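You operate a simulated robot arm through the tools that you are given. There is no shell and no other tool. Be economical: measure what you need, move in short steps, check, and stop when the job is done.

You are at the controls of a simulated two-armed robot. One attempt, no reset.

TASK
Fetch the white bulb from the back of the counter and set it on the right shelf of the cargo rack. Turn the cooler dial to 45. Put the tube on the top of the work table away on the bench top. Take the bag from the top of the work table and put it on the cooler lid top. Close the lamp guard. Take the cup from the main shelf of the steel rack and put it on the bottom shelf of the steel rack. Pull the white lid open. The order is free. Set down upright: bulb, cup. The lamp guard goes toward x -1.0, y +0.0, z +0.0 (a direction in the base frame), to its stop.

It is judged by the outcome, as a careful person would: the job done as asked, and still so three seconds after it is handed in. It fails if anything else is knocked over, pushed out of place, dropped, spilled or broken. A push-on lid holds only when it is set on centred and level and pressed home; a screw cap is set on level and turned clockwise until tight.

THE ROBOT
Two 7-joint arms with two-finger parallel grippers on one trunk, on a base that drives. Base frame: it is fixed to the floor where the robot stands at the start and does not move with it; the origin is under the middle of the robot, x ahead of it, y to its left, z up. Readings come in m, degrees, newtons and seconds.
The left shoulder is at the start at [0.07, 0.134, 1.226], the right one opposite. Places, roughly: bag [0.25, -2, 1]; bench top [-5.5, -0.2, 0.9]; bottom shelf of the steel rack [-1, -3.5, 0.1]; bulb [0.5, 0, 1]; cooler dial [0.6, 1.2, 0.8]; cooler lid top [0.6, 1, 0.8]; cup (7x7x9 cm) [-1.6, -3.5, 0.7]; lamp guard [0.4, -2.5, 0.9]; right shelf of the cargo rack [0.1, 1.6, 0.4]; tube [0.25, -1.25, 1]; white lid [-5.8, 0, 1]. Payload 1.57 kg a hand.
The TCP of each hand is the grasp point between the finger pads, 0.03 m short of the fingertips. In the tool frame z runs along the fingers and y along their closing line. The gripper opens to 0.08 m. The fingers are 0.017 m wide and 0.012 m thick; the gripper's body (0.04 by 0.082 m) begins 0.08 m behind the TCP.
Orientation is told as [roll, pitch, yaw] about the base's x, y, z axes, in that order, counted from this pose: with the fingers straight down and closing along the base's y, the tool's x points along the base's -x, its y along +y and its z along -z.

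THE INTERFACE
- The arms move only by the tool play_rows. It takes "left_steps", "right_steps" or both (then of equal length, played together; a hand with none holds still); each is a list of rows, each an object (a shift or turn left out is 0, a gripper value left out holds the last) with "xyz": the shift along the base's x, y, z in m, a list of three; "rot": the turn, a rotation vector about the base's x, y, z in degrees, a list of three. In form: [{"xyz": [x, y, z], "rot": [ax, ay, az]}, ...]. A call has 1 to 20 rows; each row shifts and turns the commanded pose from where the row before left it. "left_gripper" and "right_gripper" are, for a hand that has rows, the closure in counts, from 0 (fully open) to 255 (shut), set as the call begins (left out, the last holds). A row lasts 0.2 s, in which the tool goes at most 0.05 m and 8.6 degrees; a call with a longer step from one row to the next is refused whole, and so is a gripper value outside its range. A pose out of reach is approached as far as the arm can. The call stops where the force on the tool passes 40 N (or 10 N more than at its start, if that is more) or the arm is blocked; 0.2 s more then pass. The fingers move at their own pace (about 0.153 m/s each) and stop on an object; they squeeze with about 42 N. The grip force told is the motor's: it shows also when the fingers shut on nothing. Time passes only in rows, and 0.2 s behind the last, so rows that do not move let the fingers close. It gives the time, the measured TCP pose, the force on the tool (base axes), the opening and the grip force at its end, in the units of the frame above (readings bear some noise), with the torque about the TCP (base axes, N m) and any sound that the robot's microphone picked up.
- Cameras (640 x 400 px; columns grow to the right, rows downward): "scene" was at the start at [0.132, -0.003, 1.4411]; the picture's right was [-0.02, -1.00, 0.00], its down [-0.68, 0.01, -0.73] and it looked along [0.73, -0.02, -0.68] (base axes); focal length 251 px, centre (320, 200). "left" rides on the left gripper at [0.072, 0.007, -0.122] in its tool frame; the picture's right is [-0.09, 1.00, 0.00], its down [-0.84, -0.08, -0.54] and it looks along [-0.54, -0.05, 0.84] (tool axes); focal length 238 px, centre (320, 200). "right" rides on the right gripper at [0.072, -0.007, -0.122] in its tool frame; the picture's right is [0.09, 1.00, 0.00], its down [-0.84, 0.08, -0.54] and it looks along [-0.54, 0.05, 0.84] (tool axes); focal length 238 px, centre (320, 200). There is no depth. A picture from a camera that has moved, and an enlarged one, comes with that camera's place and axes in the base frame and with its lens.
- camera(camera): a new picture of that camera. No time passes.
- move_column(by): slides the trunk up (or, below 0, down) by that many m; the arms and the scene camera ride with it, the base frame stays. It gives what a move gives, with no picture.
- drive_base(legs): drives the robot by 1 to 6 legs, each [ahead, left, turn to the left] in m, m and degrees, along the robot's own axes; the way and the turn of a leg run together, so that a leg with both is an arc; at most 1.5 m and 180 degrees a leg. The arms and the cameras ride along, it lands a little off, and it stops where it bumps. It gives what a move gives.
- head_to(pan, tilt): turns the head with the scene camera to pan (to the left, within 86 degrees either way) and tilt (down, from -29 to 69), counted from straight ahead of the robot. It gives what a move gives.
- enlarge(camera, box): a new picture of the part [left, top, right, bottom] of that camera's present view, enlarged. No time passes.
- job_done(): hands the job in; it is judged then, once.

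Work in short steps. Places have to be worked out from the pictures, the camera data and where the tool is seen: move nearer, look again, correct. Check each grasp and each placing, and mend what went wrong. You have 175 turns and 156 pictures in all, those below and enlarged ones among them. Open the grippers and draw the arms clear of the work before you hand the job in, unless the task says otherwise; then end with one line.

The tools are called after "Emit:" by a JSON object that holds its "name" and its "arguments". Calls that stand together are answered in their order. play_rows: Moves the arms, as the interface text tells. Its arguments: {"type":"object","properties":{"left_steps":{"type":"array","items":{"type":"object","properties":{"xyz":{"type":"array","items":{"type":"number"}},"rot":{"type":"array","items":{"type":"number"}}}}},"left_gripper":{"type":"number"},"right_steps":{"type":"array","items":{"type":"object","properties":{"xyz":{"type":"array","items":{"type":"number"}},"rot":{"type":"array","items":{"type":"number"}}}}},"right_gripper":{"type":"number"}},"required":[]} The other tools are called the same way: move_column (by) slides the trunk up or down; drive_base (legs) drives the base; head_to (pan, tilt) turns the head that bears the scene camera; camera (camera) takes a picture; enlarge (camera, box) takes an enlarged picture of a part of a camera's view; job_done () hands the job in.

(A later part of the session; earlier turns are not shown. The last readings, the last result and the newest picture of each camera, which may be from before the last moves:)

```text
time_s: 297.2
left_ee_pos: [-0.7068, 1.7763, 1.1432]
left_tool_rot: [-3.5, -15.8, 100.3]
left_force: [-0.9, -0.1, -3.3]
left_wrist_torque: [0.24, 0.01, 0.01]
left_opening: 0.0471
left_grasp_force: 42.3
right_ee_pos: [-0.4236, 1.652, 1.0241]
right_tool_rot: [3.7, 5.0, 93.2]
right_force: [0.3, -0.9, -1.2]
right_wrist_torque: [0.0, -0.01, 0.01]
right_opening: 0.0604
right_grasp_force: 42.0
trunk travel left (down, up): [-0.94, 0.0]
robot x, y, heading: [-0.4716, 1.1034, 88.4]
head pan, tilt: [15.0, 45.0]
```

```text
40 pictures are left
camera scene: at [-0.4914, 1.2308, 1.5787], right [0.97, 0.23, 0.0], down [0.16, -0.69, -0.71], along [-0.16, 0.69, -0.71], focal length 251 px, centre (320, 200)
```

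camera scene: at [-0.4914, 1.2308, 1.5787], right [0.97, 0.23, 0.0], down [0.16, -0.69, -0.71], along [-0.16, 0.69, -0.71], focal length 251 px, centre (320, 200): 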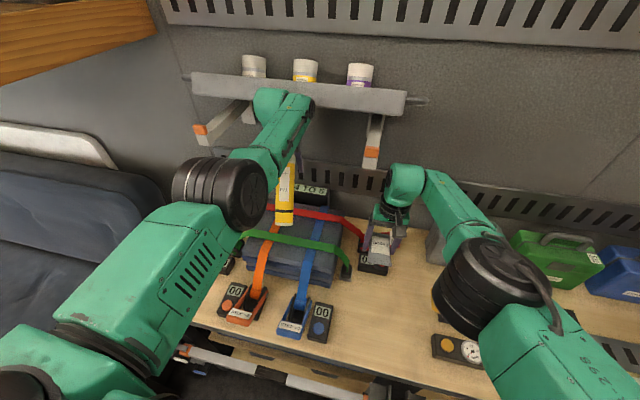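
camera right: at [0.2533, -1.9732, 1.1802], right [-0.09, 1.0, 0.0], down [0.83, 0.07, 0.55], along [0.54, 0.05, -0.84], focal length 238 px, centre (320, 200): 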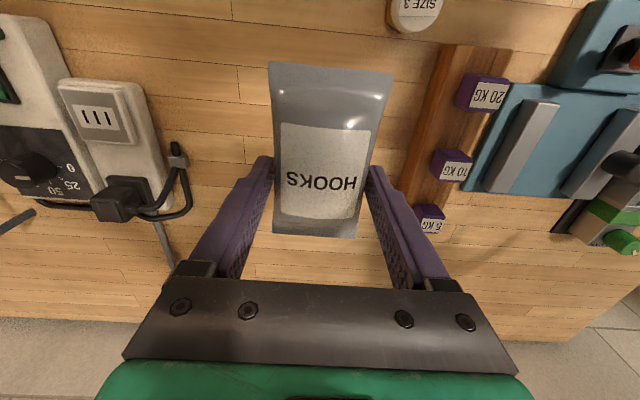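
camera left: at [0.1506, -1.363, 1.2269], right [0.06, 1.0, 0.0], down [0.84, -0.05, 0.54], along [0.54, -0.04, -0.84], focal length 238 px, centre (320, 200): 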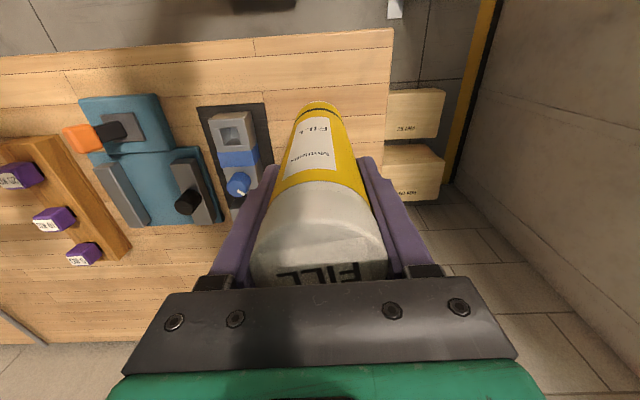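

The strap bundle looks undisturbed and tube held. Back away, turn to the cooler, and line up the right hand over its lid.

Emit:
{"name": "drive_base", "arguments": {"legs": [[-0.65, 0, 0], [0, 0, -88], [0, 0.55, 0]]}}

Emit:
{"name": "head_to", "arguments": {"pan": 0, "tilt": 40}}

Emit:
{"name": "camera", "arguments": {"camera": "scene"}}

```text
time_s: 307.4
left_ee_pos: [0.1671, 1.2622, 1.1416]
left_tool_rot: [-3.4, -15.7, 12.6]
left_force: [-0.7, 0.1, -2.9]
left_wrist_torque: [0.05, -0.27, -0.01]
left_opening: 0.0473
left_grasp_force: 42.0
right_ee_pos: [0.0551, 0.9722, 1.0232]
right_tool_rot: [3.8, 5.0, 5.6]
right_force: [0.3, -0.4, -1.6]
right_wrist_torque: [0.04, -0.04, 0.01]
right_opening: 0.0606
right_grasp_force: 41.9
trunk travel left (down, up): [-0.94, 0.0]
robot x, y, heading: [-0.494, 1.0012, 0.8]
head pan, tilt: [15.0, 45.0]
```

```text
time_s: 308.1
left_ee_pos: [0.1687, 1.263, 1.1415]
left_tool_rot: [-3.7, -15.8, 12.6]
left_force: [-0.5, -0.2, -3.6]
left_wrist_torque: [0.06, -0.23, -0.03]
left_opening: 0.0472
left_grasp_force: 41.4
right_ee_pos: [0.0549, 0.9752, 1.0224]
right_tool_rot: [3.7, 5.1, 5.4]
right_force: [0.4, -0.2, -2.0]
right_wrist_torque: [0.01, -0.03, 0.02]
right_opening: 0.0605
right_grasp_force: 41.9
trunk travel left (down, up): [-0.94, 0.0]
robot x, y, heading: [-0.4936, 0.9995, 0.9]
head pan, tilt: [0.0, 40.0]
```

```text
39 pictures are left
camera scene: at [-0.3601, 1.0023, 1.5856], right [0.01, -1.0, 0.0], down [-0.64, -0.01, -0.77], along [0.77, 0.01, -0.64], focal length 251 px, centre (320, 200)
```

scene: 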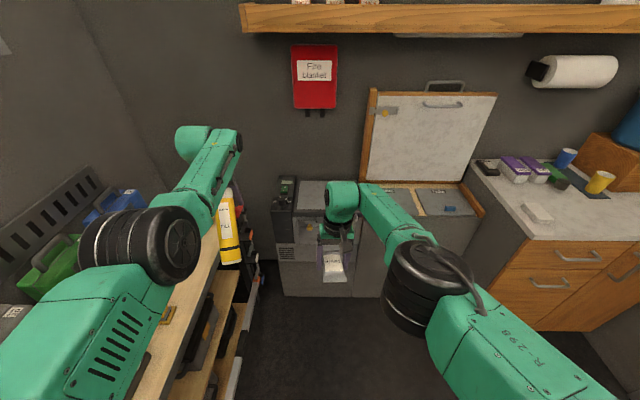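

Level the right hand and drive ahead so the bag is above the lid (~(0.62, 0.98)).

Emit:
{"name": "play_rows", "arguments": {"right_steps": [{"rot": [-1.9, -2.6, -2.7]}, {"rot": [-1.9, -2.6, -2.7]}, {}], "left_steps": [{"xyz": [-0.02, -0.02, 0.01]}, {"xyz": [-0.02, -0.02, 0.01]}, {}]}}

Emit:
{"name": "drive_base", "arguments": {"legs": [[0.53, 0, -1]]}}

Emit:
{"name": "camera", "arguments": {"camera": "right"}}

Emit:
{"name": "camera", "arguments": {"camera": "scene"}}

```text
time_s: 308.9
left_ee_pos: [0.1675, 1.2641, 1.1402]
left_tool_rot: [-3.6, -15.8, 12.7]
left_force: [0.1, -0.7, -2.7]
left_wrist_torque: [0.03, -0.23, 0.02]
left_opening: 0.0476
left_grasp_force: 41.9
left hand out of reach, approached as far as the arm can: row 1, 2
right_ee_pos: [0.0546, 0.9746, 1.0227]
right_tool_rot: [-0.4, 0.1, 0.0]
right_force: [0.6, 0.4, -1.0]
right_wrist_torque: [-0.01, 0.01, -0.01]
right_opening: 0.0607
right_grasp_force: 41.6
trunk travel left (down, up): [-0.94, 0.0]
robot x, y, heading: [-0.4963, 0.9999, 0.7]
head pan, tilt: [0.0, 40.0]
```

```text
time_s: 312.0
left_ee_pos: [0.7023, 1.2484, 1.1438]
left_tool_rot: [-3.6, -15.8, 11.3]
left_force: [-1.3, 0.2, -3.1]
left_wrist_torque: [0.06, -0.24, -0.06]
left_opening: 0.0473
left_grasp_force: 42.2
right_ee_pos: [0.5816, 0.9621, 1.0235]
right_tool_rot: [-0.4, -0.1, -1.3]
right_force: [-0.1, 0.8, -1.2]
right_wrist_torque: [0.0, -0.03, 0.01]
right_opening: 0.0606
right_grasp_force: 42.1
trunk travel left (down, up): [-0.94, 0.0]
robot x, y, heading: [0.0337, 0.9982, -0.7]
head pan, tilt: [0.0, 40.0]
```

```text
38 pictures are left
camera right: at [0.5101, 0.9576, 1.146], right [-0.07, 1.0, -0.01], down [0.84, 0.06, 0.54], along [0.54, 0.03, -0.84], focal length 238 px, centre (320, 200)
```

right: 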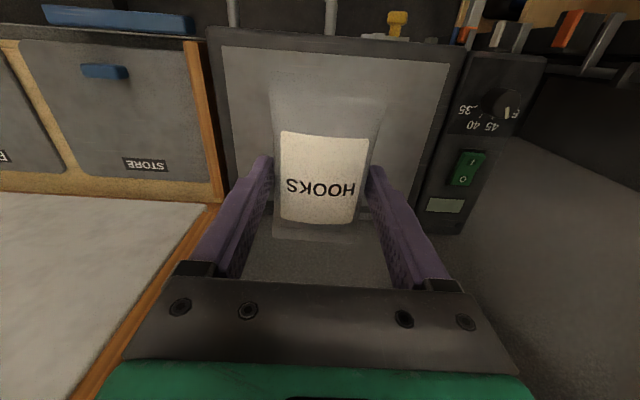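

```text
37 pictures are left
camera scene: at [0.1676, 0.9989, 1.5858], right [-0.01, -1.0, 0.0], down [-0.64, 0.01, -0.77], along [0.77, -0.01, -0.64], focal length 251 px, centre (320, 200)
```

scene: 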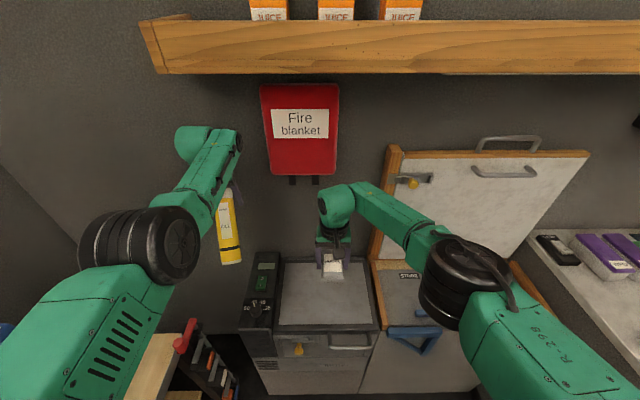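

Lid spans x 0.51–0.76, y 0.82–1.14. Move to its centre and lower with the column, then the arm.

Emit:
{"name": "play_rows", "arguments": {"right_steps": [{"xyz": [0.02, 0.01, -0.02]}, {"xyz": [0.02, 0.008, -0.02]}, {}]}}

Emit:
{"name": "move_column", "arguments": {"by": -0.12}}

Emit:
{"name": "play_rows", "arguments": {"right_steps": [{"xyz": [0, 0, -0.01]}, {"xyz": [0, 0, -0.008]}, {"xyz": [0, 0, -0.004]}, {"xyz": [0, 0, -0.004]}, {"xyz": [0, 0, -0.004]}, {"xyz": [0, 0, -0.004]}, {}]}}

Emit:
{"name": "camera", "arguments": {"camera": "right"}}

```text
time_s: 312.8
left_ee_pos: [0.7034, 1.2471, 1.1417]
left_tool_rot: [-3.5, -15.7, 11.2]
left_force: [0.4, -0.4, -3.2]
left_wrist_torque: [0.08, -0.25, 0.0]
left_opening: 0.0474
left_grasp_force: 41.7
right_ee_pos: [0.5936, 0.9673, 1.0094]
right_tool_rot: [-0.2, 0.1, -1.4]
right_force: [0.2, 0.3, -1.2]
right_wrist_torque: [-0.02, 0.03, -0.01]
right_opening: 0.0605
right_grasp_force: 42.4
right hand out of reach, approached as far as the arm can: row 1, 2
trunk travel left (down, up): [-0.94, 0.0]
robot x, y, heading: [0.0352, 1.0026, -0.7]
head pan, tilt: [0.0, 40.0]
```

```text
time_s: 314.3
left_ee_pos: [0.7035, 1.2475, 1.0212]
left_tool_rot: [-3.6, -15.8, 11.2]
left_force: [-1.0, 1.6, -3.1]
left_wrist_torque: [0.04, -0.21, 0.01]
left_opening: 0.0476
left_grasp_force: 41.8
right_ee_pos: [0.5946, 0.9676, 0.891]
right_tool_rot: [-0.3, 0.0, -1.3]
right_force: [0.0, -0.6, -1.3]
right_wrist_torque: [-0.02, -0.02, 0.05]
right_opening: 0.0603
right_grasp_force: 41.8
trunk travel left (down, up): [-0.82, 0.12]
robot x, y, heading: [0.0345, 1.0041, -0.8]
head pan, tilt: [0.0, 40.0]
```

```text
time_s: 315.9
left_ee_pos: [0.7028, 1.2483, 1.0214]
left_tool_rot: [-3.7, -15.7, 11.2]
left_force: [0.9, -0.3, -2.5]
left_wrist_torque: [0.04, -0.22, 0.0]
left_opening: 0.0471
left_grasp_force: 41.8
right_ee_pos: [0.5871, 0.97, 0.8642]
right_tool_rot: [-0.5, 0.0, -1.4]
right_force: [0.6, 1.1, -1.6]
right_wrist_torque: [-0.03, -0.01, 0.01]
right_opening: 0.0609
right_grasp_force: 42.4
right hand out of reach, approached as far as the arm can: row 1, 2
trunk travel left (down, up): [-0.82, 0.12]
robot x, y, heading: [0.0306, 1.0024, -0.8]
head pan, tilt: [0.0, 40.0]
```

```text
36 pictures are left
camera right: at [0.5139, 0.9652, 0.9869], right [-0.07, 1.0, -0.01], down [0.84, 0.06, 0.54], along [0.54, 0.03, -0.84], focal length 238 px, centre (320, 200)
```

right: 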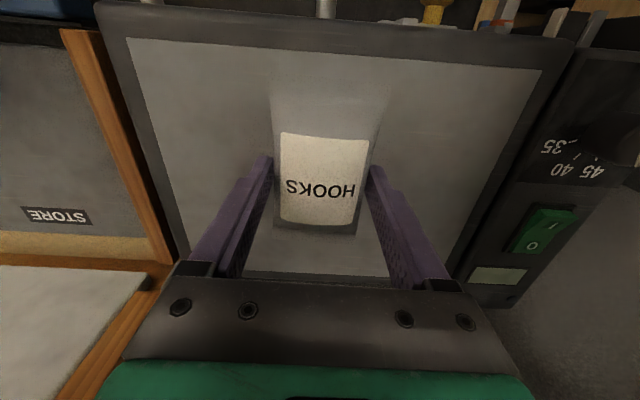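

Well placed. Lower with small steps until contact.

Emit:
{"name": "move_column", "arguments": {"by": -0.02}}

Emit:
{"name": "play_rows", "arguments": {"right_steps": [{"xyz": [0, 0, -0.003]}, {"xyz": [0, 0, -0.003]}, {"xyz": [0, 0, -0.003]}, {"xyz": [0, 0, -0.003]}, {}]}}

```text
time_s: 316.6
left_ee_pos: [0.7044, 1.2473, 1.0017]
left_tool_rot: [-3.6, -15.7, 11.2]
left_force: [0.2, -0.2, -2.8]
left_wrist_torque: [0.02, -0.27, -0.03]
left_opening: 0.0474
left_grasp_force: 42.2
right_ee_pos: [0.5868, 0.9697, 0.8448]
right_tool_rot: [-0.3, -0.1, -1.4]
right_force: [0.2, 0.3, -0.7]
right_wrist_torque: [0.0, -0.02, 0.0]
right_opening: 0.0609
right_grasp_force: 41.9
trunk travel left (down, up): [-0.8, 0.14]
robot x, y, heading: [0.0333, 1.0017, -0.5]
head pan, tilt: [0.0, 40.0]
```

```text
time_s: 317.8
left_ee_pos: [0.7044, 1.2479, 1.0013]
left_tool_rot: [-3.6, -15.6, 11.3]
left_force: [-0.4, 0.7, -3.3]
left_wrist_torque: [0.06, -0.26, 0.03]
left_opening: 0.0472
left_grasp_force: 42.7
right_ee_pos: [0.583, 0.9698, 0.8353]
right_tool_rot: [-0.4, 0.0, -1.4]
right_force: [0.7, -0.6, -1.8]
right_wrist_torque: [0.04, -0.03, -0.02]
right_opening: 0.0606
right_grasp_force: 41.9
right hand out of reach, approached as far as the arm can: row 3
trunk travel left (down, up): [-0.8, 0.14]
robot x, y, heading: [0.0365, 0.9985, -0.6]
head pan, tilt: [0.0, 40.0]
```

Emit:
{"name": "play_rows", "arguments": {"right_steps": [{"xyz": [0, 0, -0.003]}, {"xyz": [0, 0, -0.003]}, {"xyz": [0, 0, -0.003]}, {"xyz": [0, 0, -0.003]}, {}]}}

Emit:
{"name": "enlarge", "arguments": {"camera": "right", "box": [200, 60, 440, 260]}}

```text
time_s: 319.0
left_ee_pos: [0.7044, 1.2473, 1.0019]
left_tool_rot: [-3.7, -15.8, 11.3]
left_force: [0.6, 0.1, -2.8]
left_wrist_torque: [0.01, -0.26, -0.01]
left_opening: 0.0473
left_grasp_force: 42.2
right_ee_pos: [0.5786, 0.969, 0.8267]
right_tool_rot: [-0.4, 0.0, -1.4]
right_force: [-0.7, 0.1, -1.3]
right_wrist_torque: [0.03, -0.03, 0.0]
right_opening: 0.0606
right_grasp_force: 42.2
right hand out of reach, approached as far as the arm can: row 3
trunk travel left (down, up): [-0.8, 0.14]
robot x, y, heading: [0.0362, 1.0032, -0.7]
head pan, tilt: [0.0, 40.0]
```

```text
2.00 times, centred on (320, 160) of right
camera zoom: at [0.5072, 0.9652, 0.9492], right [-0.07, 1.0, -0.01], down [0.84, 0.06, 0.54], along [0.54, 0.03, -0.84], focal length 477 px, centre (320, 280)
```

zoom: 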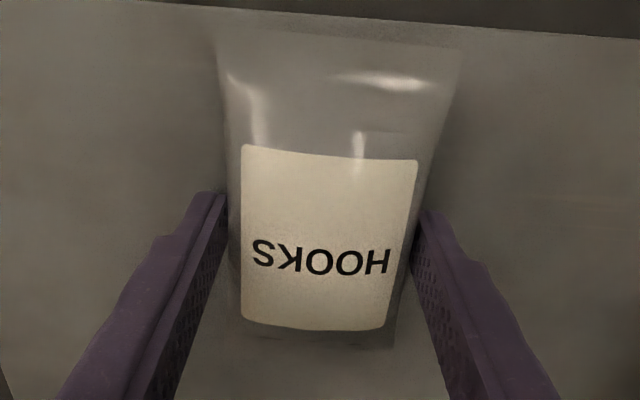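

Bag is near the front edge of the lid; drive 4 cm ahead, then continue lowering.

Emit:
{"name": "drive_base", "arguments": {"legs": [[0.045, 0, 0]]}}

Emit:
{"name": "play_rows", "arguments": {"right_steps": [{"xyz": [0, 0, -0.003]}, {"xyz": [0, 0, -0.003]}, {"xyz": [0, 0, -0.003]}, {"xyz": [0, 0, -0.003]}, {}]}}

```text
time_s: 319.9
left_ee_pos: [0.7427, 1.247, 1.0048]
left_tool_rot: [-3.6, -16.1, 11.3]
left_force: [0.1, 0.1, -1.9]
left_wrist_torque: [0.02, -0.25, 0.03]
left_opening: 0.0475
left_grasp_force: 42.0
right_ee_pos: [0.6207, 0.9698, 0.8304]
right_tool_rot: [-0.3, -0.4, -1.3]
right_force: [0.3, 1.0, -1.4]
right_wrist_torque: [0.0, -0.01, 0.0]
right_opening: 0.0605
right_grasp_force: 41.9
trunk travel left (down, up): [-0.8, 0.14]
robot x, y, heading: [0.078, 1.0042, -0.6]
head pan, tilt: [0.0, 40.0]
```

```text
time_s: 321.1
left_ee_pos: [0.7476, 1.2473, 1.0025]
left_tool_rot: [-3.7, -15.7, 11.4]
left_force: [-0.4, -0.6, -2.7]
left_wrist_torque: [0.01, -0.26, 0.0]
left_opening: 0.0471
left_grasp_force: 42.2
right_ee_pos: [0.6209, 0.97, 0.8206]
right_tool_rot: [-0.3, -0.3, -1.3]
right_force: [5.0, -1.7, 13.7]
right_wrist_torque: [0.49, -0.05, -0.27]
right_opening: 0.0604
right_grasp_force: 42.1
right hand out of reach, approached as far as the arm can: row 3
trunk travel left (down, up): [-0.8, 0.14]
robot x, y, heading: [0.0819, 0.999, -0.5]
head pan, tilt: [0.0, 40.0]
```

Contact (13.7 N) with the bag on the lid at x≈0.62. Open, raise and check.

Emit:
{"name": "play_rows", "arguments": {"right_steps": [{"xyz": [0, 0, 0.002]}, {}, {}], "right_gripper": 0}}

Emit:
{"name": "move_column", "arguments": {"by": 0.14}}

Emit:
{"name": "camera", "arguments": {"camera": "right"}}

```text
time_s: 321.9
left_ee_pos: [0.7465, 1.2471, 1.0042]
left_tool_rot: [-3.5, -15.8, 11.4]
left_force: [-0.3, 1.0, -2.7]
left_wrist_torque: [0.04, -0.25, 0.01]
left_opening: 0.0474
left_grasp_force: 41.6
right_ee_pos: [0.6192, 0.9691, 0.8208]
right_tool_rot: [-0.3, 0.0, -1.2]
right_force: [-0.9, -7.7, 8.1]
right_wrist_torque: [0.18, -0.01, -0.02]
right_opening: 0.0723
right_grasp_force: 0.0
trunk travel left (down, up): [-0.8, 0.14]
robot x, y, heading: [0.0822, 1.0049, -0.5]
head pan, tilt: [0.0, 40.0]
```

```text
time_s: 323.6
left_ee_pos: [0.7484, 1.2481, 1.1428]
left_tool_rot: [-3.6, -15.7, 11.3]
left_force: [0.8, -0.1, -2.3]
left_wrist_torque: [0.04, -0.25, -0.02]
left_opening: 0.0473
left_grasp_force: 42.0
right_ee_pos: [0.6202, 0.9701, 0.9607]
right_tool_rot: [-0.3, 0.0, -1.2]
right_force: [-0.1, -0.4, -0.3]
right_wrist_torque: [0.0, 0.01, 0.02]
right_opening: 0.0801
right_grasp_force: 0.1
trunk travel left (down, up): [-0.94, 0.0]
robot x, y, heading: [0.0837, 1.0025, -0.4]
head pan, tilt: [0.0, 40.0]
```

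```text
34 pictures are left
camera right: at [0.549, 0.966, 1.0831], right [-0.07, 1.0, -0.01], down [0.84, 0.06, 0.54], along [0.54, 0.03, -0.84], focal length 238 px, centre (320, 200)
```

right: 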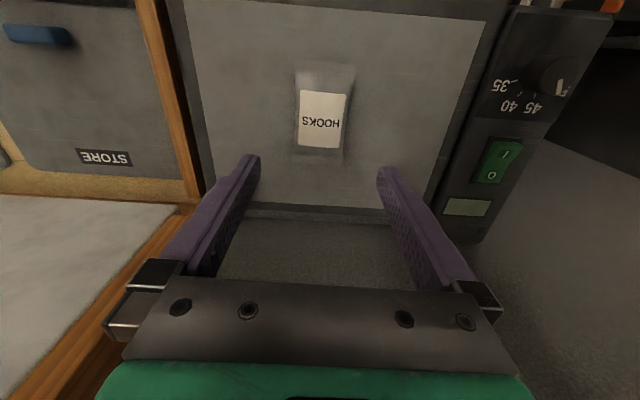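

Bag is on the lid. Quick recheck of the dial.

Emit:
{"name": "enlarge", "arguments": {"camera": "right", "box": [460, 30, 620, 130]}}

Emit:
{"name": "drive_base", "arguments": {"legs": [[-0.65, 0, 0], [0, 0, 100]]}}

Emit:
{"name": "head_to", "arguments": {"pan": 60, "tilt": 20}}

Emit:
{"name": "camera", "arguments": {"camera": "scene"}}

```text
4.00 times, centred on (540, 80) of right
camera zoom: at [0.549, 0.966, 1.0831], right [-0.07, 1.0, -0.01], down [0.84, 0.06, 0.54], along [0.54, 0.03, -0.84], focal length 953 px, centre (-560, 680)
```

zoom: 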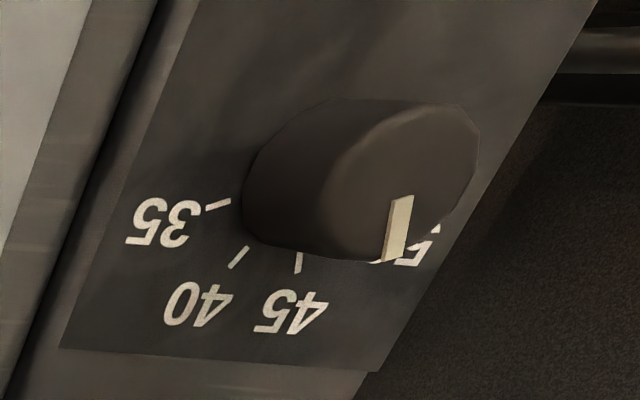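

```text
time_s: 329.7
left_ee_pos: [-0.409, 1.6972, 1.143]
left_tool_rot: [-4.8, -16.3, 67.5]
left_force: [0.4, 0.0, -2.8]
left_wrist_torque: [0.2, -0.1, 0.04]
left_opening: 0.0472
left_grasp_force: 42.2
right_ee_pos: [-0.2613, 1.4462, 0.9608]
right_tool_rot: [-0.4, 0.0, 56.2]
right_force: [-0.4, 0.9, -0.3]
right_wrist_torque: [0.0, 0.02, 0.02]
right_opening: 0.0802
right_grasp_force: 0.0
trunk travel left (down, up): [-0.94, 0.0]
robot x, y, heading: [-0.5818, 1.0051, 56.6]
head pan, tilt: [0.0, 40.0]
stopped in leg 2: the force on the tool passed its limit (the readings are from after the stop); the commanded pose is now the measured one
```

```text
time_s: 331.0
left_ee_pos: [-0.4098, 1.6968, 1.144]
left_tool_rot: [-4.8, -16.4, 67.5]
left_force: [0.9, 0.2, -3.5]
left_wrist_torque: [0.19, 0.03, 0.05]
left_opening: 0.0472
left_grasp_force: 42.1
right_ee_pos: [-0.2614, 1.4466, 0.9611]
right_tool_rot: [-0.4, 0.0, 56.2]
right_force: [0.4, 0.2, 0.0]
right_wrist_torque: [-0.01, 0.03, -0.02]
right_opening: 0.0802
right_grasp_force: 0.0
trunk travel left (down, up): [-0.94, 0.0]
robot x, y, heading: [-0.581, 1.0077, 56.9]
head pan, tilt: [60.0, 20.0]
```

```text
32 pictures are left
camera scene: at [-0.5943, 1.1315, 1.617], right [0.89, 0.45, 0.0], down [0.15, -0.31, -0.94], along [-0.42, 0.84, -0.34], focal length 251 px, centre (320, 200)
```

scene: 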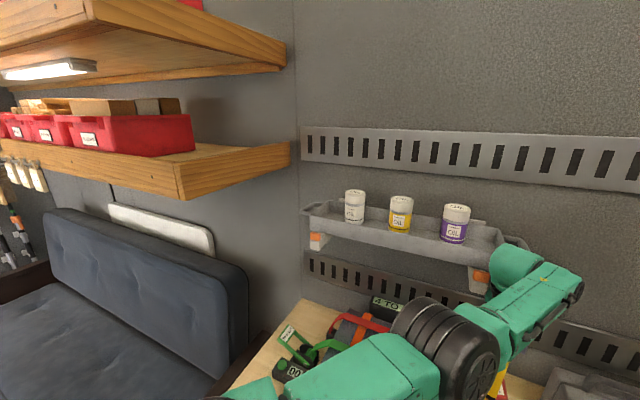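

Dial still at 45. But my turn here bumped the hand against something over the rack; check what's there before moving.

Emit:
{"name": "head_to", "arguments": {"pan": 5, "tilt": 42}}

Emit:
{"name": "camera", "arguments": {"camera": "scene"}}

```text
time_s: 332.3
left_ee_pos: [-0.4101, 1.6981, 1.1437]
left_tool_rot: [-4.8, -16.4, 67.6]
left_force: [0.8, -0.1, -3.1]
left_wrist_torque: [0.21, 0.0, 0.01]
left_opening: 0.0473
left_grasp_force: 41.7
right_ee_pos: [-0.2621, 1.4466, 0.9611]
right_tool_rot: [-0.3, 0.0, 56.3]
right_force: [-0.1, 0.3, 0.6]
right_wrist_torque: [0.0, 0.01, 0.0]
right_opening: 0.0799
right_grasp_force: 0.0
trunk travel left (down, up): [-0.94, 0.0]
robot x, y, heading: [-0.5792, 1.0071, 56.8]
head pan, tilt: [5.0, 42.0]
```

```text
31 pictures are left
camera scene: at [-0.513, 1.1219, 1.5827], right [0.88, -0.47, 0.0], down [-0.32, -0.59, -0.74], along [0.35, 0.65, -0.67], focal length 251 px, centre (320, 200)
```

scene: 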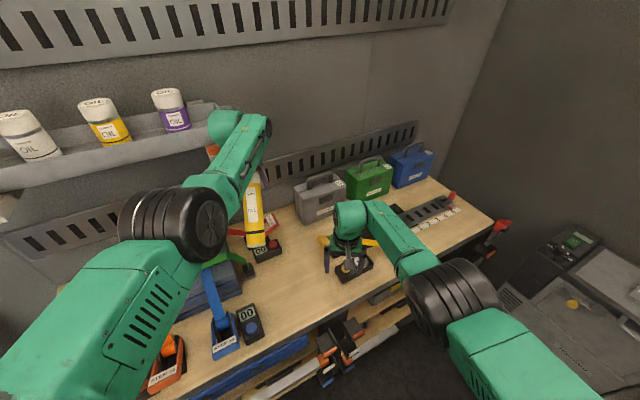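

Everything appears in place (only the wrist grazed the tray). Retreat backwards, then turn to face -x toward the bench.

Emit:
{"name": "drive_base", "arguments": {"legs": [[-0.5, 0, 0], [0, 0, 122]]}}

Emit:
{"name": "head_to", "arguments": {"pan": 0, "tilt": 22}}

Emit:
{"name": "camera", "arguments": {"camera": "scene"}}

```text
time_s: 340.3
left_ee_pos: [-1.5288, 0.3629, 1.144]
left_tool_rot: [-4.9, -16.4, -170.0]
left_force: [-0.7, 0.0, -2.7]
left_wrist_torque: [-0.03, 0.21, 0.01]
left_opening: 0.0471
left_grasp_force: 41.7
right_ee_pos: [-1.3965, 0.6215, 0.9606]
right_tool_rot: [-0.3, 0.0, 178.6]
right_force: [-0.2, -0.6, 0.5]
right_wrist_torque: [0.01, -0.01, 0.0]
right_opening: 0.0799
right_grasp_force: 0.1
trunk travel left (down, up): [-0.94, 0.0]
robot x, y, heading: [-0.8573, 0.5875, 179.3]
head pan, tilt: [5.0, 42.0]
```

```text
time_s: 341.1
left_ee_pos: [-1.5293, 0.3622, 1.1431]
left_tool_rot: [-4.9, -16.5, -170.0]
left_force: [0.6, 0.2, -3.3]
left_wrist_torque: [-0.06, 0.24, 0.02]
left_opening: 0.0474
left_grasp_force: 41.5
right_ee_pos: [-1.3971, 0.6214, 0.9608]
right_tool_rot: [-0.3, 0.0, 178.6]
right_force: [0.0, -0.2, 0.3]
right_wrist_torque: [0.02, 0.01, -0.05]
right_opening: 0.0801
right_grasp_force: 0.1
trunk travel left (down, up): [-0.94, 0.0]
robot x, y, heading: [-0.8497, 0.5916, 178.9]
head pan, tilt: [0.0, 22.0]
```

```text
30 pictures are left
camera scene: at [-0.9995, 0.5904, 1.6137], right [0.02, 1.0, 0.0], down [0.38, -0.01, -0.93], along [-0.93, 0.01, -0.38], focal length 251 px, centre (320, 200)
```

scene: 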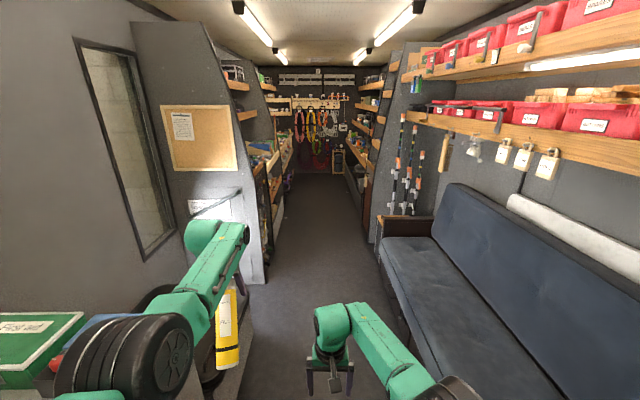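

A long aisle (y≈0.1–1.15) leads to the bench. Drive down it.

Emit:
{"name": "drive_base", "arguments": {"legs": [[1.4, 0, 0.6], [1.4, 0.03, 0]]}}

Emit:
{"name": "head_to", "arguments": {"pan": 15, "tilt": 28}}

Emit:
{"name": "camera", "arguments": {"camera": "scene"}}

```text
time_s: 354.7
left_ee_pos: [-4.3142, 0.292, 1.1443]
left_tool_rot: [-4.9, -16.5, -168.7]
left_force: [0.8, 0.6, -3.1]
left_wrist_torque: [-0.05, 0.25, -0.01]
left_opening: 0.0475
left_grasp_force: 41.7
right_ee_pos: [-4.1884, 0.5555, 0.9619]
right_tool_rot: [-0.4, -0.1, 180.0]
right_force: [-0.3, 0.6, 0.2]
right_wrist_torque: [0.0, -0.01, -0.02]
right_opening: 0.08
right_grasp_force: 0.1
trunk travel left (down, up): [-0.94, 0.0]
robot x, y, heading: [-3.6448, 0.5375, -179.7]
head pan, tilt: [0.0, 22.0]
```

```text
time_s: 355.4
left_ee_pos: [-4.3145, 0.2932, 1.1424]
left_tool_rot: [-4.8, -16.5, -168.7]
left_force: [0.1, -0.3, -2.8]
left_wrist_torque: [-0.01, 0.25, -0.01]
left_opening: 0.0471
left_grasp_force: 41.6
right_ee_pos: [-4.1887, 0.5533, 0.9611]
right_tool_rot: [-0.3, 0.0, 180.1]
right_force: [-0.1, -1.3, 0.3]
right_wrist_torque: [0.0, 0.03, 0.0]
right_opening: 0.0798
right_grasp_force: 0.0
trunk travel left (down, up): [-0.94, 0.0]
robot x, y, heading: [-3.6483, 0.5362, -179.6]
head pan, tilt: [15.0, 28.0]
```

```text
29 pictures are left
camera scene: at [-3.7865, 0.509, 1.6042], right [-0.27, 0.96, 0.0], down [0.45, 0.13, -0.88], along [-0.85, -0.23, -0.47], focal length 251 px, centre (320, 200)
```

scene: 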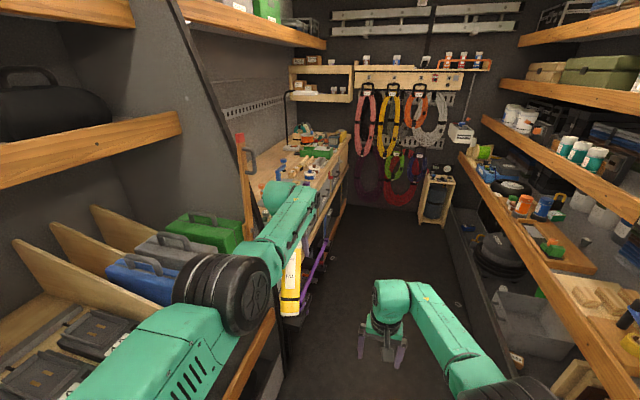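

Bench is on the left beyond the partition. Drive to x≈-5.3 and turn left to face it partway, then look.

Emit:
{"name": "drive_base", "arguments": {"legs": [[0.85, -0.03, 0], [0.8, -0.02, 0]]}}

Emit:
{"name": "head_to", "arguments": {"pan": 70, "tilt": 38}}

Emit:
{"name": "camera", "arguments": {"camera": "scene"}}

```text
time_s: 363.9
left_ee_pos: [-5.9784, 0.3578, 1.1439]
left_tool_rot: [-4.9, -16.5, -169.4]
left_force: [0.1, -0.1, -3.5]
left_wrist_torque: [-0.04, 0.26, -0.02]
left_opening: 0.0474
left_grasp_force: 41.8
right_ee_pos: [-5.8502, 0.6187, 0.9615]
right_tool_rot: [-0.3, -0.1, 179.3]
right_force: [-0.2, -0.2, 1.2]
right_wrist_torque: [0.03, -0.01, -0.01]
right_opening: 0.08
right_grasp_force: 0.0
trunk travel left (down, up): [-0.94, 0.0]
robot x, y, heading: [-5.3092, 0.5911, 179.7]
head pan, tilt: [15.0, 28.0]
```

```text
time_s: 365.1
left_ee_pos: [-5.9799, 0.3582, 1.1434]
left_tool_rot: [-4.9, -16.3, -169.3]
left_force: [-0.4, 0.0, -3.0]
left_wrist_torque: [-0.04, 0.24, 0.03]
left_opening: 0.0474
left_grasp_force: 42.0
right_ee_pos: [-5.8507, 0.6176, 0.9611]
right_tool_rot: [-0.3, 0.1, 179.1]
right_force: [-0.7, 0.2, 0.4]
right_wrist_torque: [0.03, -0.02, 0.01]
right_opening: 0.0801
right_grasp_force: 0.0
trunk travel left (down, up): [-0.94, 0.0]
robot x, y, heading: [-5.3082, 0.5893, 179.4]
head pan, tilt: [70.0, 38.0]
```

```text
28 pictures are left
camera scene: at [-5.3908, 0.5102, 1.5887], right [-0.94, 0.35, 0.0], down [0.21, 0.58, -0.79], along [-0.27, -0.74, -0.62], focal length 251 px, centre (320, 200)
```

scene: 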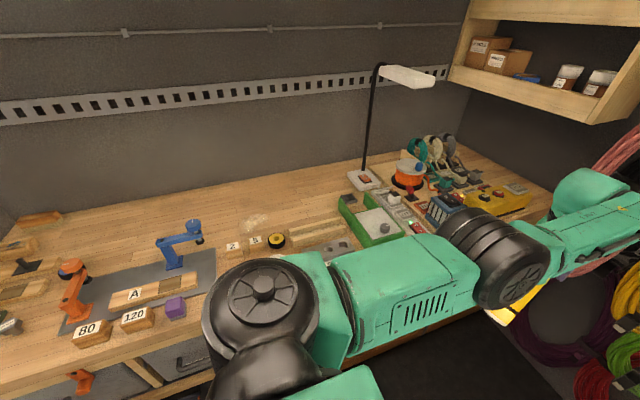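

The white lid (green box with a knob) is at ≈(-5.82,-0.06). Raise the right hand, turn to face the bench and look.

Emit:
{"name": "play_rows", "arguments": {"right_steps": [{"xyz": [0.02, 0, 0.04]}, {"xyz": [0.02, 0, 0.04]}, {"xyz": [0.02, 0, 0.04]}, {}]}}

Emit:
{"name": "drive_base", "arguments": {"legs": [[0, 0, 90]]}}

Emit:
{"name": "head_to", "arguments": {"pan": 0, "tilt": 42}}

Emit:
{"name": "camera", "arguments": {"camera": "scene"}}

```text
time_s: 366.1
left_ee_pos: [-5.9804, 0.3582, 1.1435]
left_tool_rot: [-4.8, -16.4, -169.4]
left_force: [-0.1, -0.7, -2.7]
left_wrist_torque: [-0.05, 0.21, -0.02]
left_opening: 0.047
left_grasp_force: 42.1
right_ee_pos: [-5.7907, 0.6208, 1.082]
right_tool_rot: [-0.2, 0.1, 179.2]
right_force: [0.1, -0.9, 0.5]
right_wrist_torque: [-0.01, 0.02, 0.05]
right_opening: 0.08
right_grasp_force: 0.1
trunk travel left (down, up): [-0.94, 0.0]
robot x, y, heading: [-5.3084, 0.593, 180.0]
head pan, tilt: [70.0, 38.0]
```

```text
time_s: 370.4
left_ee_pos: [-5.0747, -0.0781, 1.1445]
left_tool_rot: [-4.8, -16.4, -79.3]
left_force: [0.3, -0.2, -2.3]
left_wrist_torque: [-0.2, -0.02, -0.01]
left_opening: 0.0472
left_grasp_force: 42.2
right_ee_pos: [-5.335, 0.1101, 1.0829]
right_tool_rot: [-0.2, 0.0, -90.7]
right_force: [0.1, 0.0, 0.0]
right_wrist_torque: [0.01, 0.0, -0.02]
right_opening: 0.08
right_grasp_force: 0.2
trunk travel left (down, up): [-0.94, 0.0]
robot x, y, heading: [-5.3065, 0.5958, -90.2]
head pan, tilt: [70.0, 38.0]
```

```text
time_s: 371.8
left_ee_pos: [-5.0726, -0.0791, 1.1427]
left_tool_rot: [-4.9, -16.4, -79.3]
left_force: [0.4, 0.4, -2.4]
left_wrist_torque: [-0.2, -0.03, -0.01]
left_opening: 0.0471
left_grasp_force: 42.2
right_ee_pos: [-5.3353, 0.1095, 1.0832]
right_tool_rot: [-0.3, 0.0, -90.8]
right_force: [0.1, 0.4, 0.4]
right_wrist_torque: [-0.02, -0.01, 0.04]
right_opening: 0.0798
right_grasp_force: 0.0
trunk travel left (down, up): [-0.94, 0.0]
robot x, y, heading: [-5.3107, 0.5935, -90.5]
head pan, tilt: [0.0, 42.0]
```

```text
27 pictures are left
camera scene: at [-5.3099, 0.4565, 1.5827], right [-1.0, 0.0, 0.0], down [0.0, 0.67, -0.74], along [0.0, -0.74, -0.67], focal length 251 px, centre (320, 200)
```

scene: 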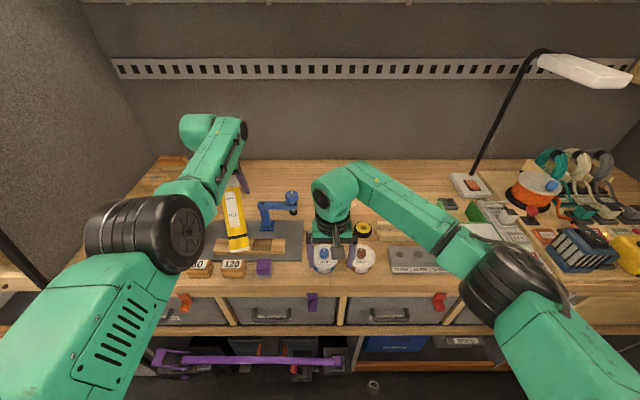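

Find a free spot for the tube: behind the wooden bar near (-5.55,-0.25) seems clear. Level the tube, shift the base there and look.

Emit:
{"name": "play_rows", "arguments": {"left_steps": [{"rot": [-5.3, 1.5, -3.4], "xyz": [0, 0.02, 0.01]}, {"rot": [-5.3, 1.5, -3.4], "xyz": [0, 0.02, 0.01]}, {"rot": [-5.3, 1.5, -3.4], "xyz": [0, 0.02, 0]}, {"xyz": [0, 0.01, 0]}, {}]}}

Emit:
{"name": "drive_base", "arguments": {"legs": [[0, -0.46, 0.5], [0.2, 0, 0]]}}

Emit:
{"name": "camera", "arguments": {"camera": "scene"}}

Emit:
{"name": "camera", "arguments": {"camera": "left"}}

```text
time_s: 373.0
left_ee_pos: [-5.0962, -0.0487, 1.1899]
left_tool_rot: [-11.8, -31.6, -86.9]
left_force: [-0.6, 0.2, -3.8]
left_wrist_torque: [-0.17, 0.01, 0.01]
left_opening: 0.0474
left_grasp_force: 42.0
left hand out of reach, approached as far as the arm can: row 1
right_ee_pos: [-5.337, 0.1083, 1.0831]
right_tool_rot: [-0.2, -0.1, -90.7]
right_force: [-0.3, 0.7, 0.8]
right_wrist_torque: [-0.03, 0.0, 0.04]
right_opening: 0.0801
right_grasp_force: 0.0
trunk travel left (down, up): [-0.94, 0.0]
robot x, y, heading: [-5.3067, 0.5909, -90.3]
head pan, tilt: [0.0, 42.0]
```

```text
time_s: 376.9
left_ee_pos: [-5.548, -0.2453, 1.193]
left_tool_rot: [-11.8, -31.9, -86.4]
left_force: [1.5, 0.0, -3.3]
left_wrist_torque: [-0.24, -0.03, 0.03]
left_opening: 0.0473
left_grasp_force: 42.0
right_ee_pos: [-5.7883, -0.0883, 1.0834]
right_tool_rot: [-0.3, -0.2, -90.3]
right_force: [0.4, 0.4, 1.3]
right_wrist_torque: [-0.03, 0.0, 0.01]
right_opening: 0.0797
right_grasp_force: 0.2
trunk travel left (down, up): [-0.94, 0.0]
robot x, y, heading: [-5.7671, 0.3895, -89.5]
head pan, tilt: [0.0, 42.0]
```

```text
26 pictures are left
camera scene: at [-5.7651, 0.2598, 1.5832], right [-1.0, 0.0, 0.0], down [0.0, 0.67, -0.75], along [0.0, -0.75, -0.67], focal length 251 px, centre (320, 200)
```

scene: 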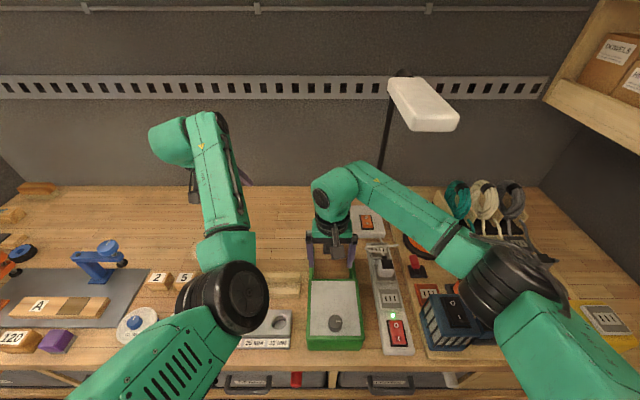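

```text
25 pictures are left
camera left: at [-5.5224, -0.1218, 1.2557], right [0.98, -0.12, -0.13], down [0.06, -0.42, 0.91], along [-0.16, -0.9, -0.41], focal length 238 px, centre (320, 200)
```

left: 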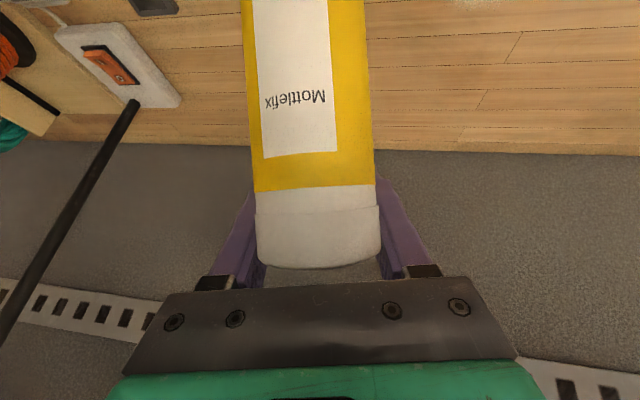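

My leveling went the wrong way; rotate back about +x to bring the tube vertical.

Emit:
{"name": "play_rows", "arguments": {"left_steps": [{"rot": [6.4, -2.1, 0]}, {"rot": [6.4, -2.1, 0]}, {"rot": [6.4, -2.1, 0]}, {"rot": [6.4, -2.1, 0]}, {"rot": [6.4, -2.1, 0]}, {}]}}

```text
time_s: 378.3
left_ee_pos: [-5.5447, -0.2197, 1.1857]
left_tool_rot: [-1.1, -3.0, -89.8]
left_force: [0.6, 0.2, -2.9]
left_wrist_torque: [-0.2, 0.0, 0.03]
left_opening: 0.0474
left_grasp_force: 42.1
left hand out of reach, approached as far as the arm can: row 4, 5
right_ee_pos: [-5.7888, -0.0908, 1.0837]
right_tool_rot: [-0.3, -0.1, -90.4]
right_force: [0.3, 0.5, -0.3]
right_wrist_torque: [0.02, 0.02, 0.02]
right_opening: 0.0798
right_grasp_force: 0.0
trunk travel left (down, up): [-0.94, 0.0]
robot x, y, heading: [-5.7684, 0.391, -89.7]
head pan, tilt: [0.0, 42.0]
```

Leveled. Raise the right hand, nudge ahead 3 cm, and lower with the column.

Emit:
{"name": "play_rows", "arguments": {"right_steps": [{"xyz": [0, 0.02, 0.04]}, {"xyz": [0, 0.02, 0.04]}, {"xyz": [0, 0.02, 0.04]}, {"xyz": [0, 0.02, 0.03]}, {}]}}

Emit:
{"name": "drive_base", "arguments": {"legs": [[0.035, 0, 0]]}}

Emit:
{"name": "move_column", "arguments": {"by": -0.12}}

Emit:
{"name": "camera", "arguments": {"camera": "left"}}

```text
time_s: 379.5
left_ee_pos: [-5.5461, -0.2218, 1.1863]
left_tool_rot: [-1.1, -3.1, -89.7]
left_force: [1.2, -0.6, -2.5]
left_wrist_torque: [-0.21, -0.03, -0.02]
left_opening: 0.0474
left_grasp_force: 41.3
right_ee_pos: [-5.7879, -0.0126, 1.2336]
right_tool_rot: [-0.3, 0.0, -90.4]
right_force: [-0.1, -0.5, 1.2]
right_wrist_torque: [0.01, 0.0, 0.02]
right_opening: 0.08
right_grasp_force: 0.1
trunk travel left (down, up): [-0.94, 0.0]
robot x, y, heading: [-5.766, 0.3925, -90.0]
head pan, tilt: [0.0, 42.0]
```

```text
time_s: 380.4
left_ee_pos: [-5.5453, -0.2473, 1.189]
left_tool_rot: [-0.9, -3.5, -89.7]
left_force: [-0.9, 1.6, -2.7]
left_wrist_torque: [-0.27, 0.0, -0.02]
left_opening: 0.0476
left_grasp_force: 42.3
right_ee_pos: [-5.789, -0.0404, 1.2349]
right_tool_rot: [-0.3, -0.4, -90.2]
right_force: [-0.9, 0.1, -0.2]
right_wrist_torque: [-0.08, 0.0, 0.03]
right_opening: 0.0797
right_grasp_force: 0.1
trunk travel left (down, up): [-0.94, 0.0]
robot x, y, heading: [-5.7635, 0.3555, -89.7]
head pan, tilt: [0.0, 42.0]
```

```text
time_s: 381.9
left_ee_pos: [-5.5458, -0.2563, 1.0659]
left_tool_rot: [-1.1, -3.2, -89.7]
left_force: [0.1, -0.9, -2.4]
left_wrist_torque: [-0.26, 0.02, 0.02]
left_opening: 0.0477
left_grasp_force: 41.8
right_ee_pos: [-5.7881, -0.0491, 1.1112]
right_tool_rot: [-0.3, 0.1, -90.3]
right_force: [-0.3, -0.7, 0.5]
right_wrist_torque: [0.01, -0.02, 0.03]
right_opening: 0.0801
right_grasp_force: 0.1
trunk travel left (down, up): [-0.82, 0.12]
robot x, y, heading: [-5.769, 0.3572, -89.7]
head pan, tilt: [0.0, 42.0]
```

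```text
24 pictures are left
camera left: at [-5.5356, -0.1788, 1.1834], right [1.0, -0.09, -0.01], down [-0.06, -0.81, 0.59], along [-0.06, -0.58, -0.81], focal length 238 px, centre (320, 200)
```

left: 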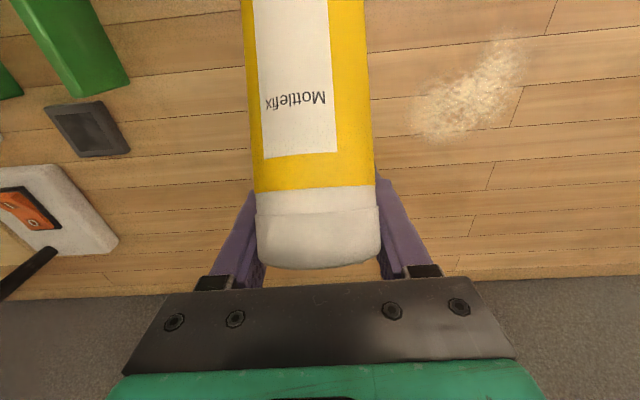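

The tube has rotated ~50° in the grip (bottom toward the robot) from the earlier bump. Tilt the hand forward ~46° to make it upright, then look.

Emit:
{"name": "play_rows", "arguments": {"left_steps": [{"rot": [-7.5, 0, 0], "xyz": [0, 0.004, 0.005]}, {"rot": [-7.5, 0, 0], "xyz": [0, 0.004, 0.005]}, {"rot": [-7.5, 0, 0], "xyz": [0, 0.004, 0.005]}, {"rot": [-7.5, 0, 0]}, {"rot": [-7.5, 0, 0]}, {"rot": [-7.5, 0, 0]}, {}]}}

Emit:
{"name": "head_to", "arguments": {"pan": 25, "tilt": 42}}

Emit:
{"name": "camera", "arguments": {"camera": "scene"}}

```text
time_s: 383.7
left_ee_pos: [-5.5153, -0.2468, 1.0958]
left_tool_rot: [2.7, -49.5, -89.9]
left_force: [0.1, 0.4, -2.6]
left_wrist_torque: [-0.17, 0.02, 0.01]
left_opening: 0.0476
left_grasp_force: 42.1
right_ee_pos: [-5.7883, -0.0485, 1.1119]
right_tool_rot: [-0.3, 0.0, -90.3]
right_force: [0.7, -1.0, 0.6]
right_wrist_torque: [0.02, -0.02, 0.03]
right_opening: 0.0798
right_grasp_force: 0.1
trunk travel left (down, up): [-0.82, 0.12]
robot x, y, heading: [-5.7662, 0.3563, -89.9]
head pan, tilt: [0.0, 42.0]
stopped in row 7 (left hand): the arm was blocked; the commanded pose is now the measured one
```

```text
time_s: 384.6
left_ee_pos: [-5.5153, -0.2472, 1.0945]
left_tool_rot: [2.7, -49.5, -90.0]
left_force: [-0.2, 0.1, -1.8]
left_wrist_torque: [-0.16, 0.01, 0.02]
left_opening: 0.0476
left_grasp_force: 42.5
right_ee_pos: [-5.7877, -0.048, 1.113]
right_tool_rot: [-0.3, 0.0, -90.3]
right_force: [-0.2, 0.3, 0.0]
right_wrist_torque: [-0.03, -0.02, -0.02]
right_opening: 0.0803
right_grasp_force: 0.2
trunk travel left (down, up): [-0.82, 0.12]
robot x, y, heading: [-5.7657, 0.3558, -89.9]
head pan, tilt: [25.0, 42.0]
```

```text
23 pictures are left
camera scene: at [-5.73, 0.2278, 1.4627], right [-0.91, -0.43, 0.0], down [-0.28, 0.61, -0.74], along [0.32, -0.67, -0.67], focal length 251 px, centre (320, 200)
```

scene: 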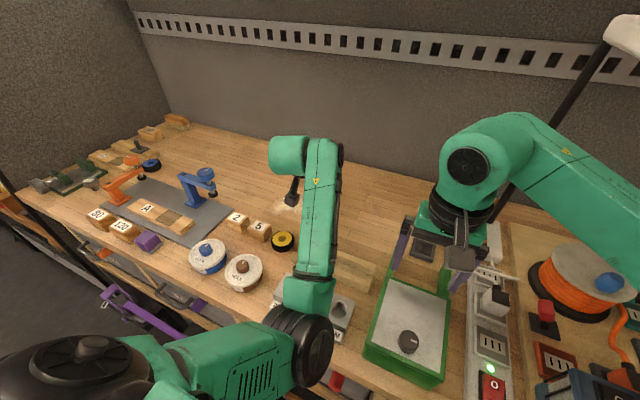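

By the hand-camera geometry the tube is now within ~7° of upright. Lower with the column toward the bench.

Emit:
{"name": "move_column", "arguments": {"by": -0.05}}

Emit:
{"name": "move_column", "arguments": {"by": -0.015}}

Emit:
{"name": "camera", "arguments": {"camera": "left"}}

```text
time_s: 385.3
left_ee_pos: [-5.5159, -0.2445, 1.0662]
left_tool_rot: [3.7, -51.2, -90.8]
left_force: [-0.2, 5.2, 23.8]
left_wrist_torque: [1.85, 0.23, 0.0]
left_opening: 0.0486
left_grasp_force: 41.9
right_ee_pos: [-5.7898, -0.0446, 1.0716]
right_tool_rot: [-0.2, -0.2, -90.3]
right_force: [0.3, 0.3, -0.3]
right_wrist_torque: [0.03, 0.04, 0.02]
right_opening: 0.0798
right_grasp_force: 0.1
trunk travel left (down, up): [-0.779, 0.161]
robot x, y, heading: [-5.7662, 0.3579, -90.1]
head pan, tilt: [25.0, 42.0]
stopped: the force on the tool passed its limit (the readings are from after the stop); the commanded pose is now the measured one
```

```text
time_s: 385.7
left_ee_pos: [-5.5157, -0.2456, 1.065]
left_tool_rot: [4.1, -52.5, -91.0]
left_force: [-0.9, 7.7, 21.7]
left_wrist_torque: [2.03, 0.3, 0.04]
left_opening: 0.048
left_grasp_force: 41.7
right_ee_pos: [-5.789, -0.0464, 1.0636]
right_tool_rot: [-0.3, -0.2, -90.3]
right_force: [-0.1, -0.1, 0.9]
right_wrist_torque: [0.07, 0.03, -0.01]
right_opening: 0.0804
right_grasp_force: 0.0
trunk travel left (down, up): [-0.77, 0.17]
robot x, y, heading: [-5.7632, 0.3564, -89.9]
head pan, tilt: [25.0, 42.0]
stopped: the force on the tool passed its limit (the readings are from after the stop); the commanded pose is now the measured one
```

```text
22 pictures are left
camera left: at [-5.5141, -0.1069, 1.0828], right [0.99, -0.02, 0.12], down [-0.12, -0.08, 0.99], along [-0.01, -1.0, -0.09], focal length 238 px, centre (320, 200)
```

left: 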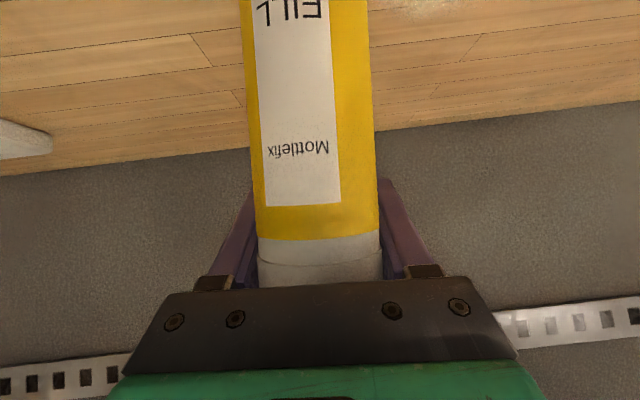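

Tube is standing on the bench, slightly pressed. Ease up, open, and back away with the base.

Emit:
{"name": "move_column", "arguments": {"by": 0.008}}

Emit:
{"name": "play_rows", "arguments": {"left_steps": [{}, {}, {}], "left_gripper": 0}}

Emit:
{"name": "camera", "arguments": {"camera": "left"}}

```text
time_s: 386.3
left_ee_pos: [-5.5141, -0.2496, 1.0673]
left_tool_rot: [3.8, -51.6, -90.8]
left_force: [0.9, -0.3, -3.0]
left_wrist_torque: [-0.15, -0.01, -0.01]
left_opening: 0.0482
left_grasp_force: 41.7
right_ee_pos: [-5.7862, -0.0487, 1.0694]
right_tool_rot: [-0.3, 0.0, -90.3]
right_force: [-0.5, -0.6, 0.6]
right_wrist_torque: [-0.02, -0.01, 0.01]
right_opening: 0.0799
right_grasp_force: 0.1
trunk travel left (down, up): [-0.778, 0.162]
robot x, y, heading: [-5.7646, 0.3553, -89.9]
head pan, tilt: [25.0, 42.0]
```

```text
time_s: 387.1
left_ee_pos: [-5.5141, -0.2486, 1.0665]
left_tool_rot: [3.6, -51.9, -90.8]
left_force: [-0.3, 0.3, 0.2]
left_wrist_torque: [-0.01, 0.01, 0.01]
left_opening: 0.0798
left_grasp_force: 0.1
right_ee_pos: [-5.7881, -0.0477, 1.0713]
right_tool_rot: [-0.3, 0.0, -90.3]
right_force: [0.3, 0.3, 0.0]
right_wrist_torque: [-0.02, 0.02, 0.0]
right_opening: 0.0801
right_grasp_force: 0.0
trunk travel left (down, up): [-0.778, 0.162]
robot x, y, heading: [-5.7653, 0.3587, -89.8]
head pan, tilt: [25.0, 42.0]
```

```text
21 pictures are left
camera left: at [-5.5127, -0.1093, 1.0873], right [0.99, -0.02, 0.11], down [-0.11, -0.1, 0.99], along [-0.01, -1.0, -0.1], focal length 238 px, centre (320, 200)
```

left: 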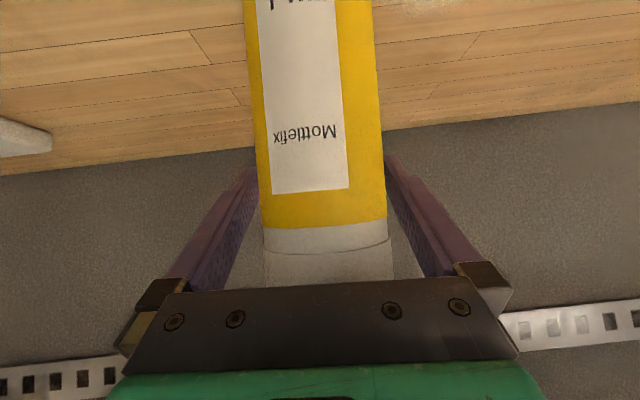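

Tube stands by itself. Centre the hand slightly and back away.

Emit:
{"name": "play_rows", "arguments": {"left_steps": [{"xyz": [0.004, 0, 0]}, {}]}}

Emit:
{"name": "drive_base", "arguments": {"legs": [[-0.25, 0, 0]]}}

Emit:
{"name": "camera", "arguments": {"camera": "scene"}}

```text
time_s: 387.7
left_ee_pos: [-5.5119, -0.25, 1.0682]
left_tool_rot: [3.7, -51.7, -90.8]
left_force: [-0.4, 0.9, 0.1]
left_wrist_torque: [0.03, -0.01, 0.02]
left_opening: 0.08
left_grasp_force: 0.0
right_ee_pos: [-5.7889, -0.0479, 1.0705]
right_tool_rot: [-0.3, 0.0, -90.3]
right_force: [-0.4, 0.1, -0.6]
right_wrist_torque: [0.04, -0.01, -0.01]
right_opening: 0.0801
right_grasp_force: 0.1
trunk travel left (down, up): [-0.778, 0.162]
robot x, y, heading: [-5.7646, 0.3553, -89.9]
head pan, tilt: [25.0, 42.0]
```

```text
time_s: 389.5
left_ee_pos: [-5.5142, -0.0027, 1.0668]
left_tool_rot: [3.7, -51.7, -91.0]
left_force: [0.1, 0.6, -0.2]
left_wrist_torque: [0.03, 0.02, -0.02]
left_opening: 0.0802
left_grasp_force: 0.2
right_ee_pos: [-5.7892, 0.1995, 1.0703]
right_tool_rot: [-0.3, 0.0, -90.4]
right_force: [0.3, 0.7, 0.2]
right_wrist_torque: [0.01, 0.04, 0.02]
right_opening: 0.0801
right_grasp_force: 0.1
trunk travel left (down, up): [-0.778, 0.162]
robot x, y, heading: [-5.7663, 0.6046, -90.0]
head pan, tilt: [25.0, 42.0]
```

```text
20 pictures are left
camera scene: at [-5.7311, 0.4754, 1.4209], right [-0.91, -0.42, 0.0], down [-0.28, 0.61, -0.74], along [0.32, -0.67, -0.67], focal length 251 px, centre (320, 200)
```

scene: 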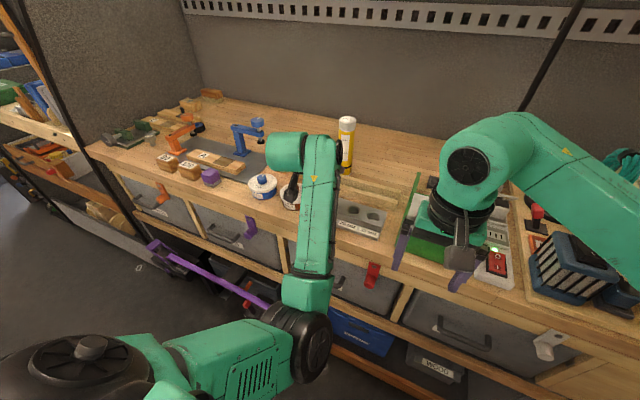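

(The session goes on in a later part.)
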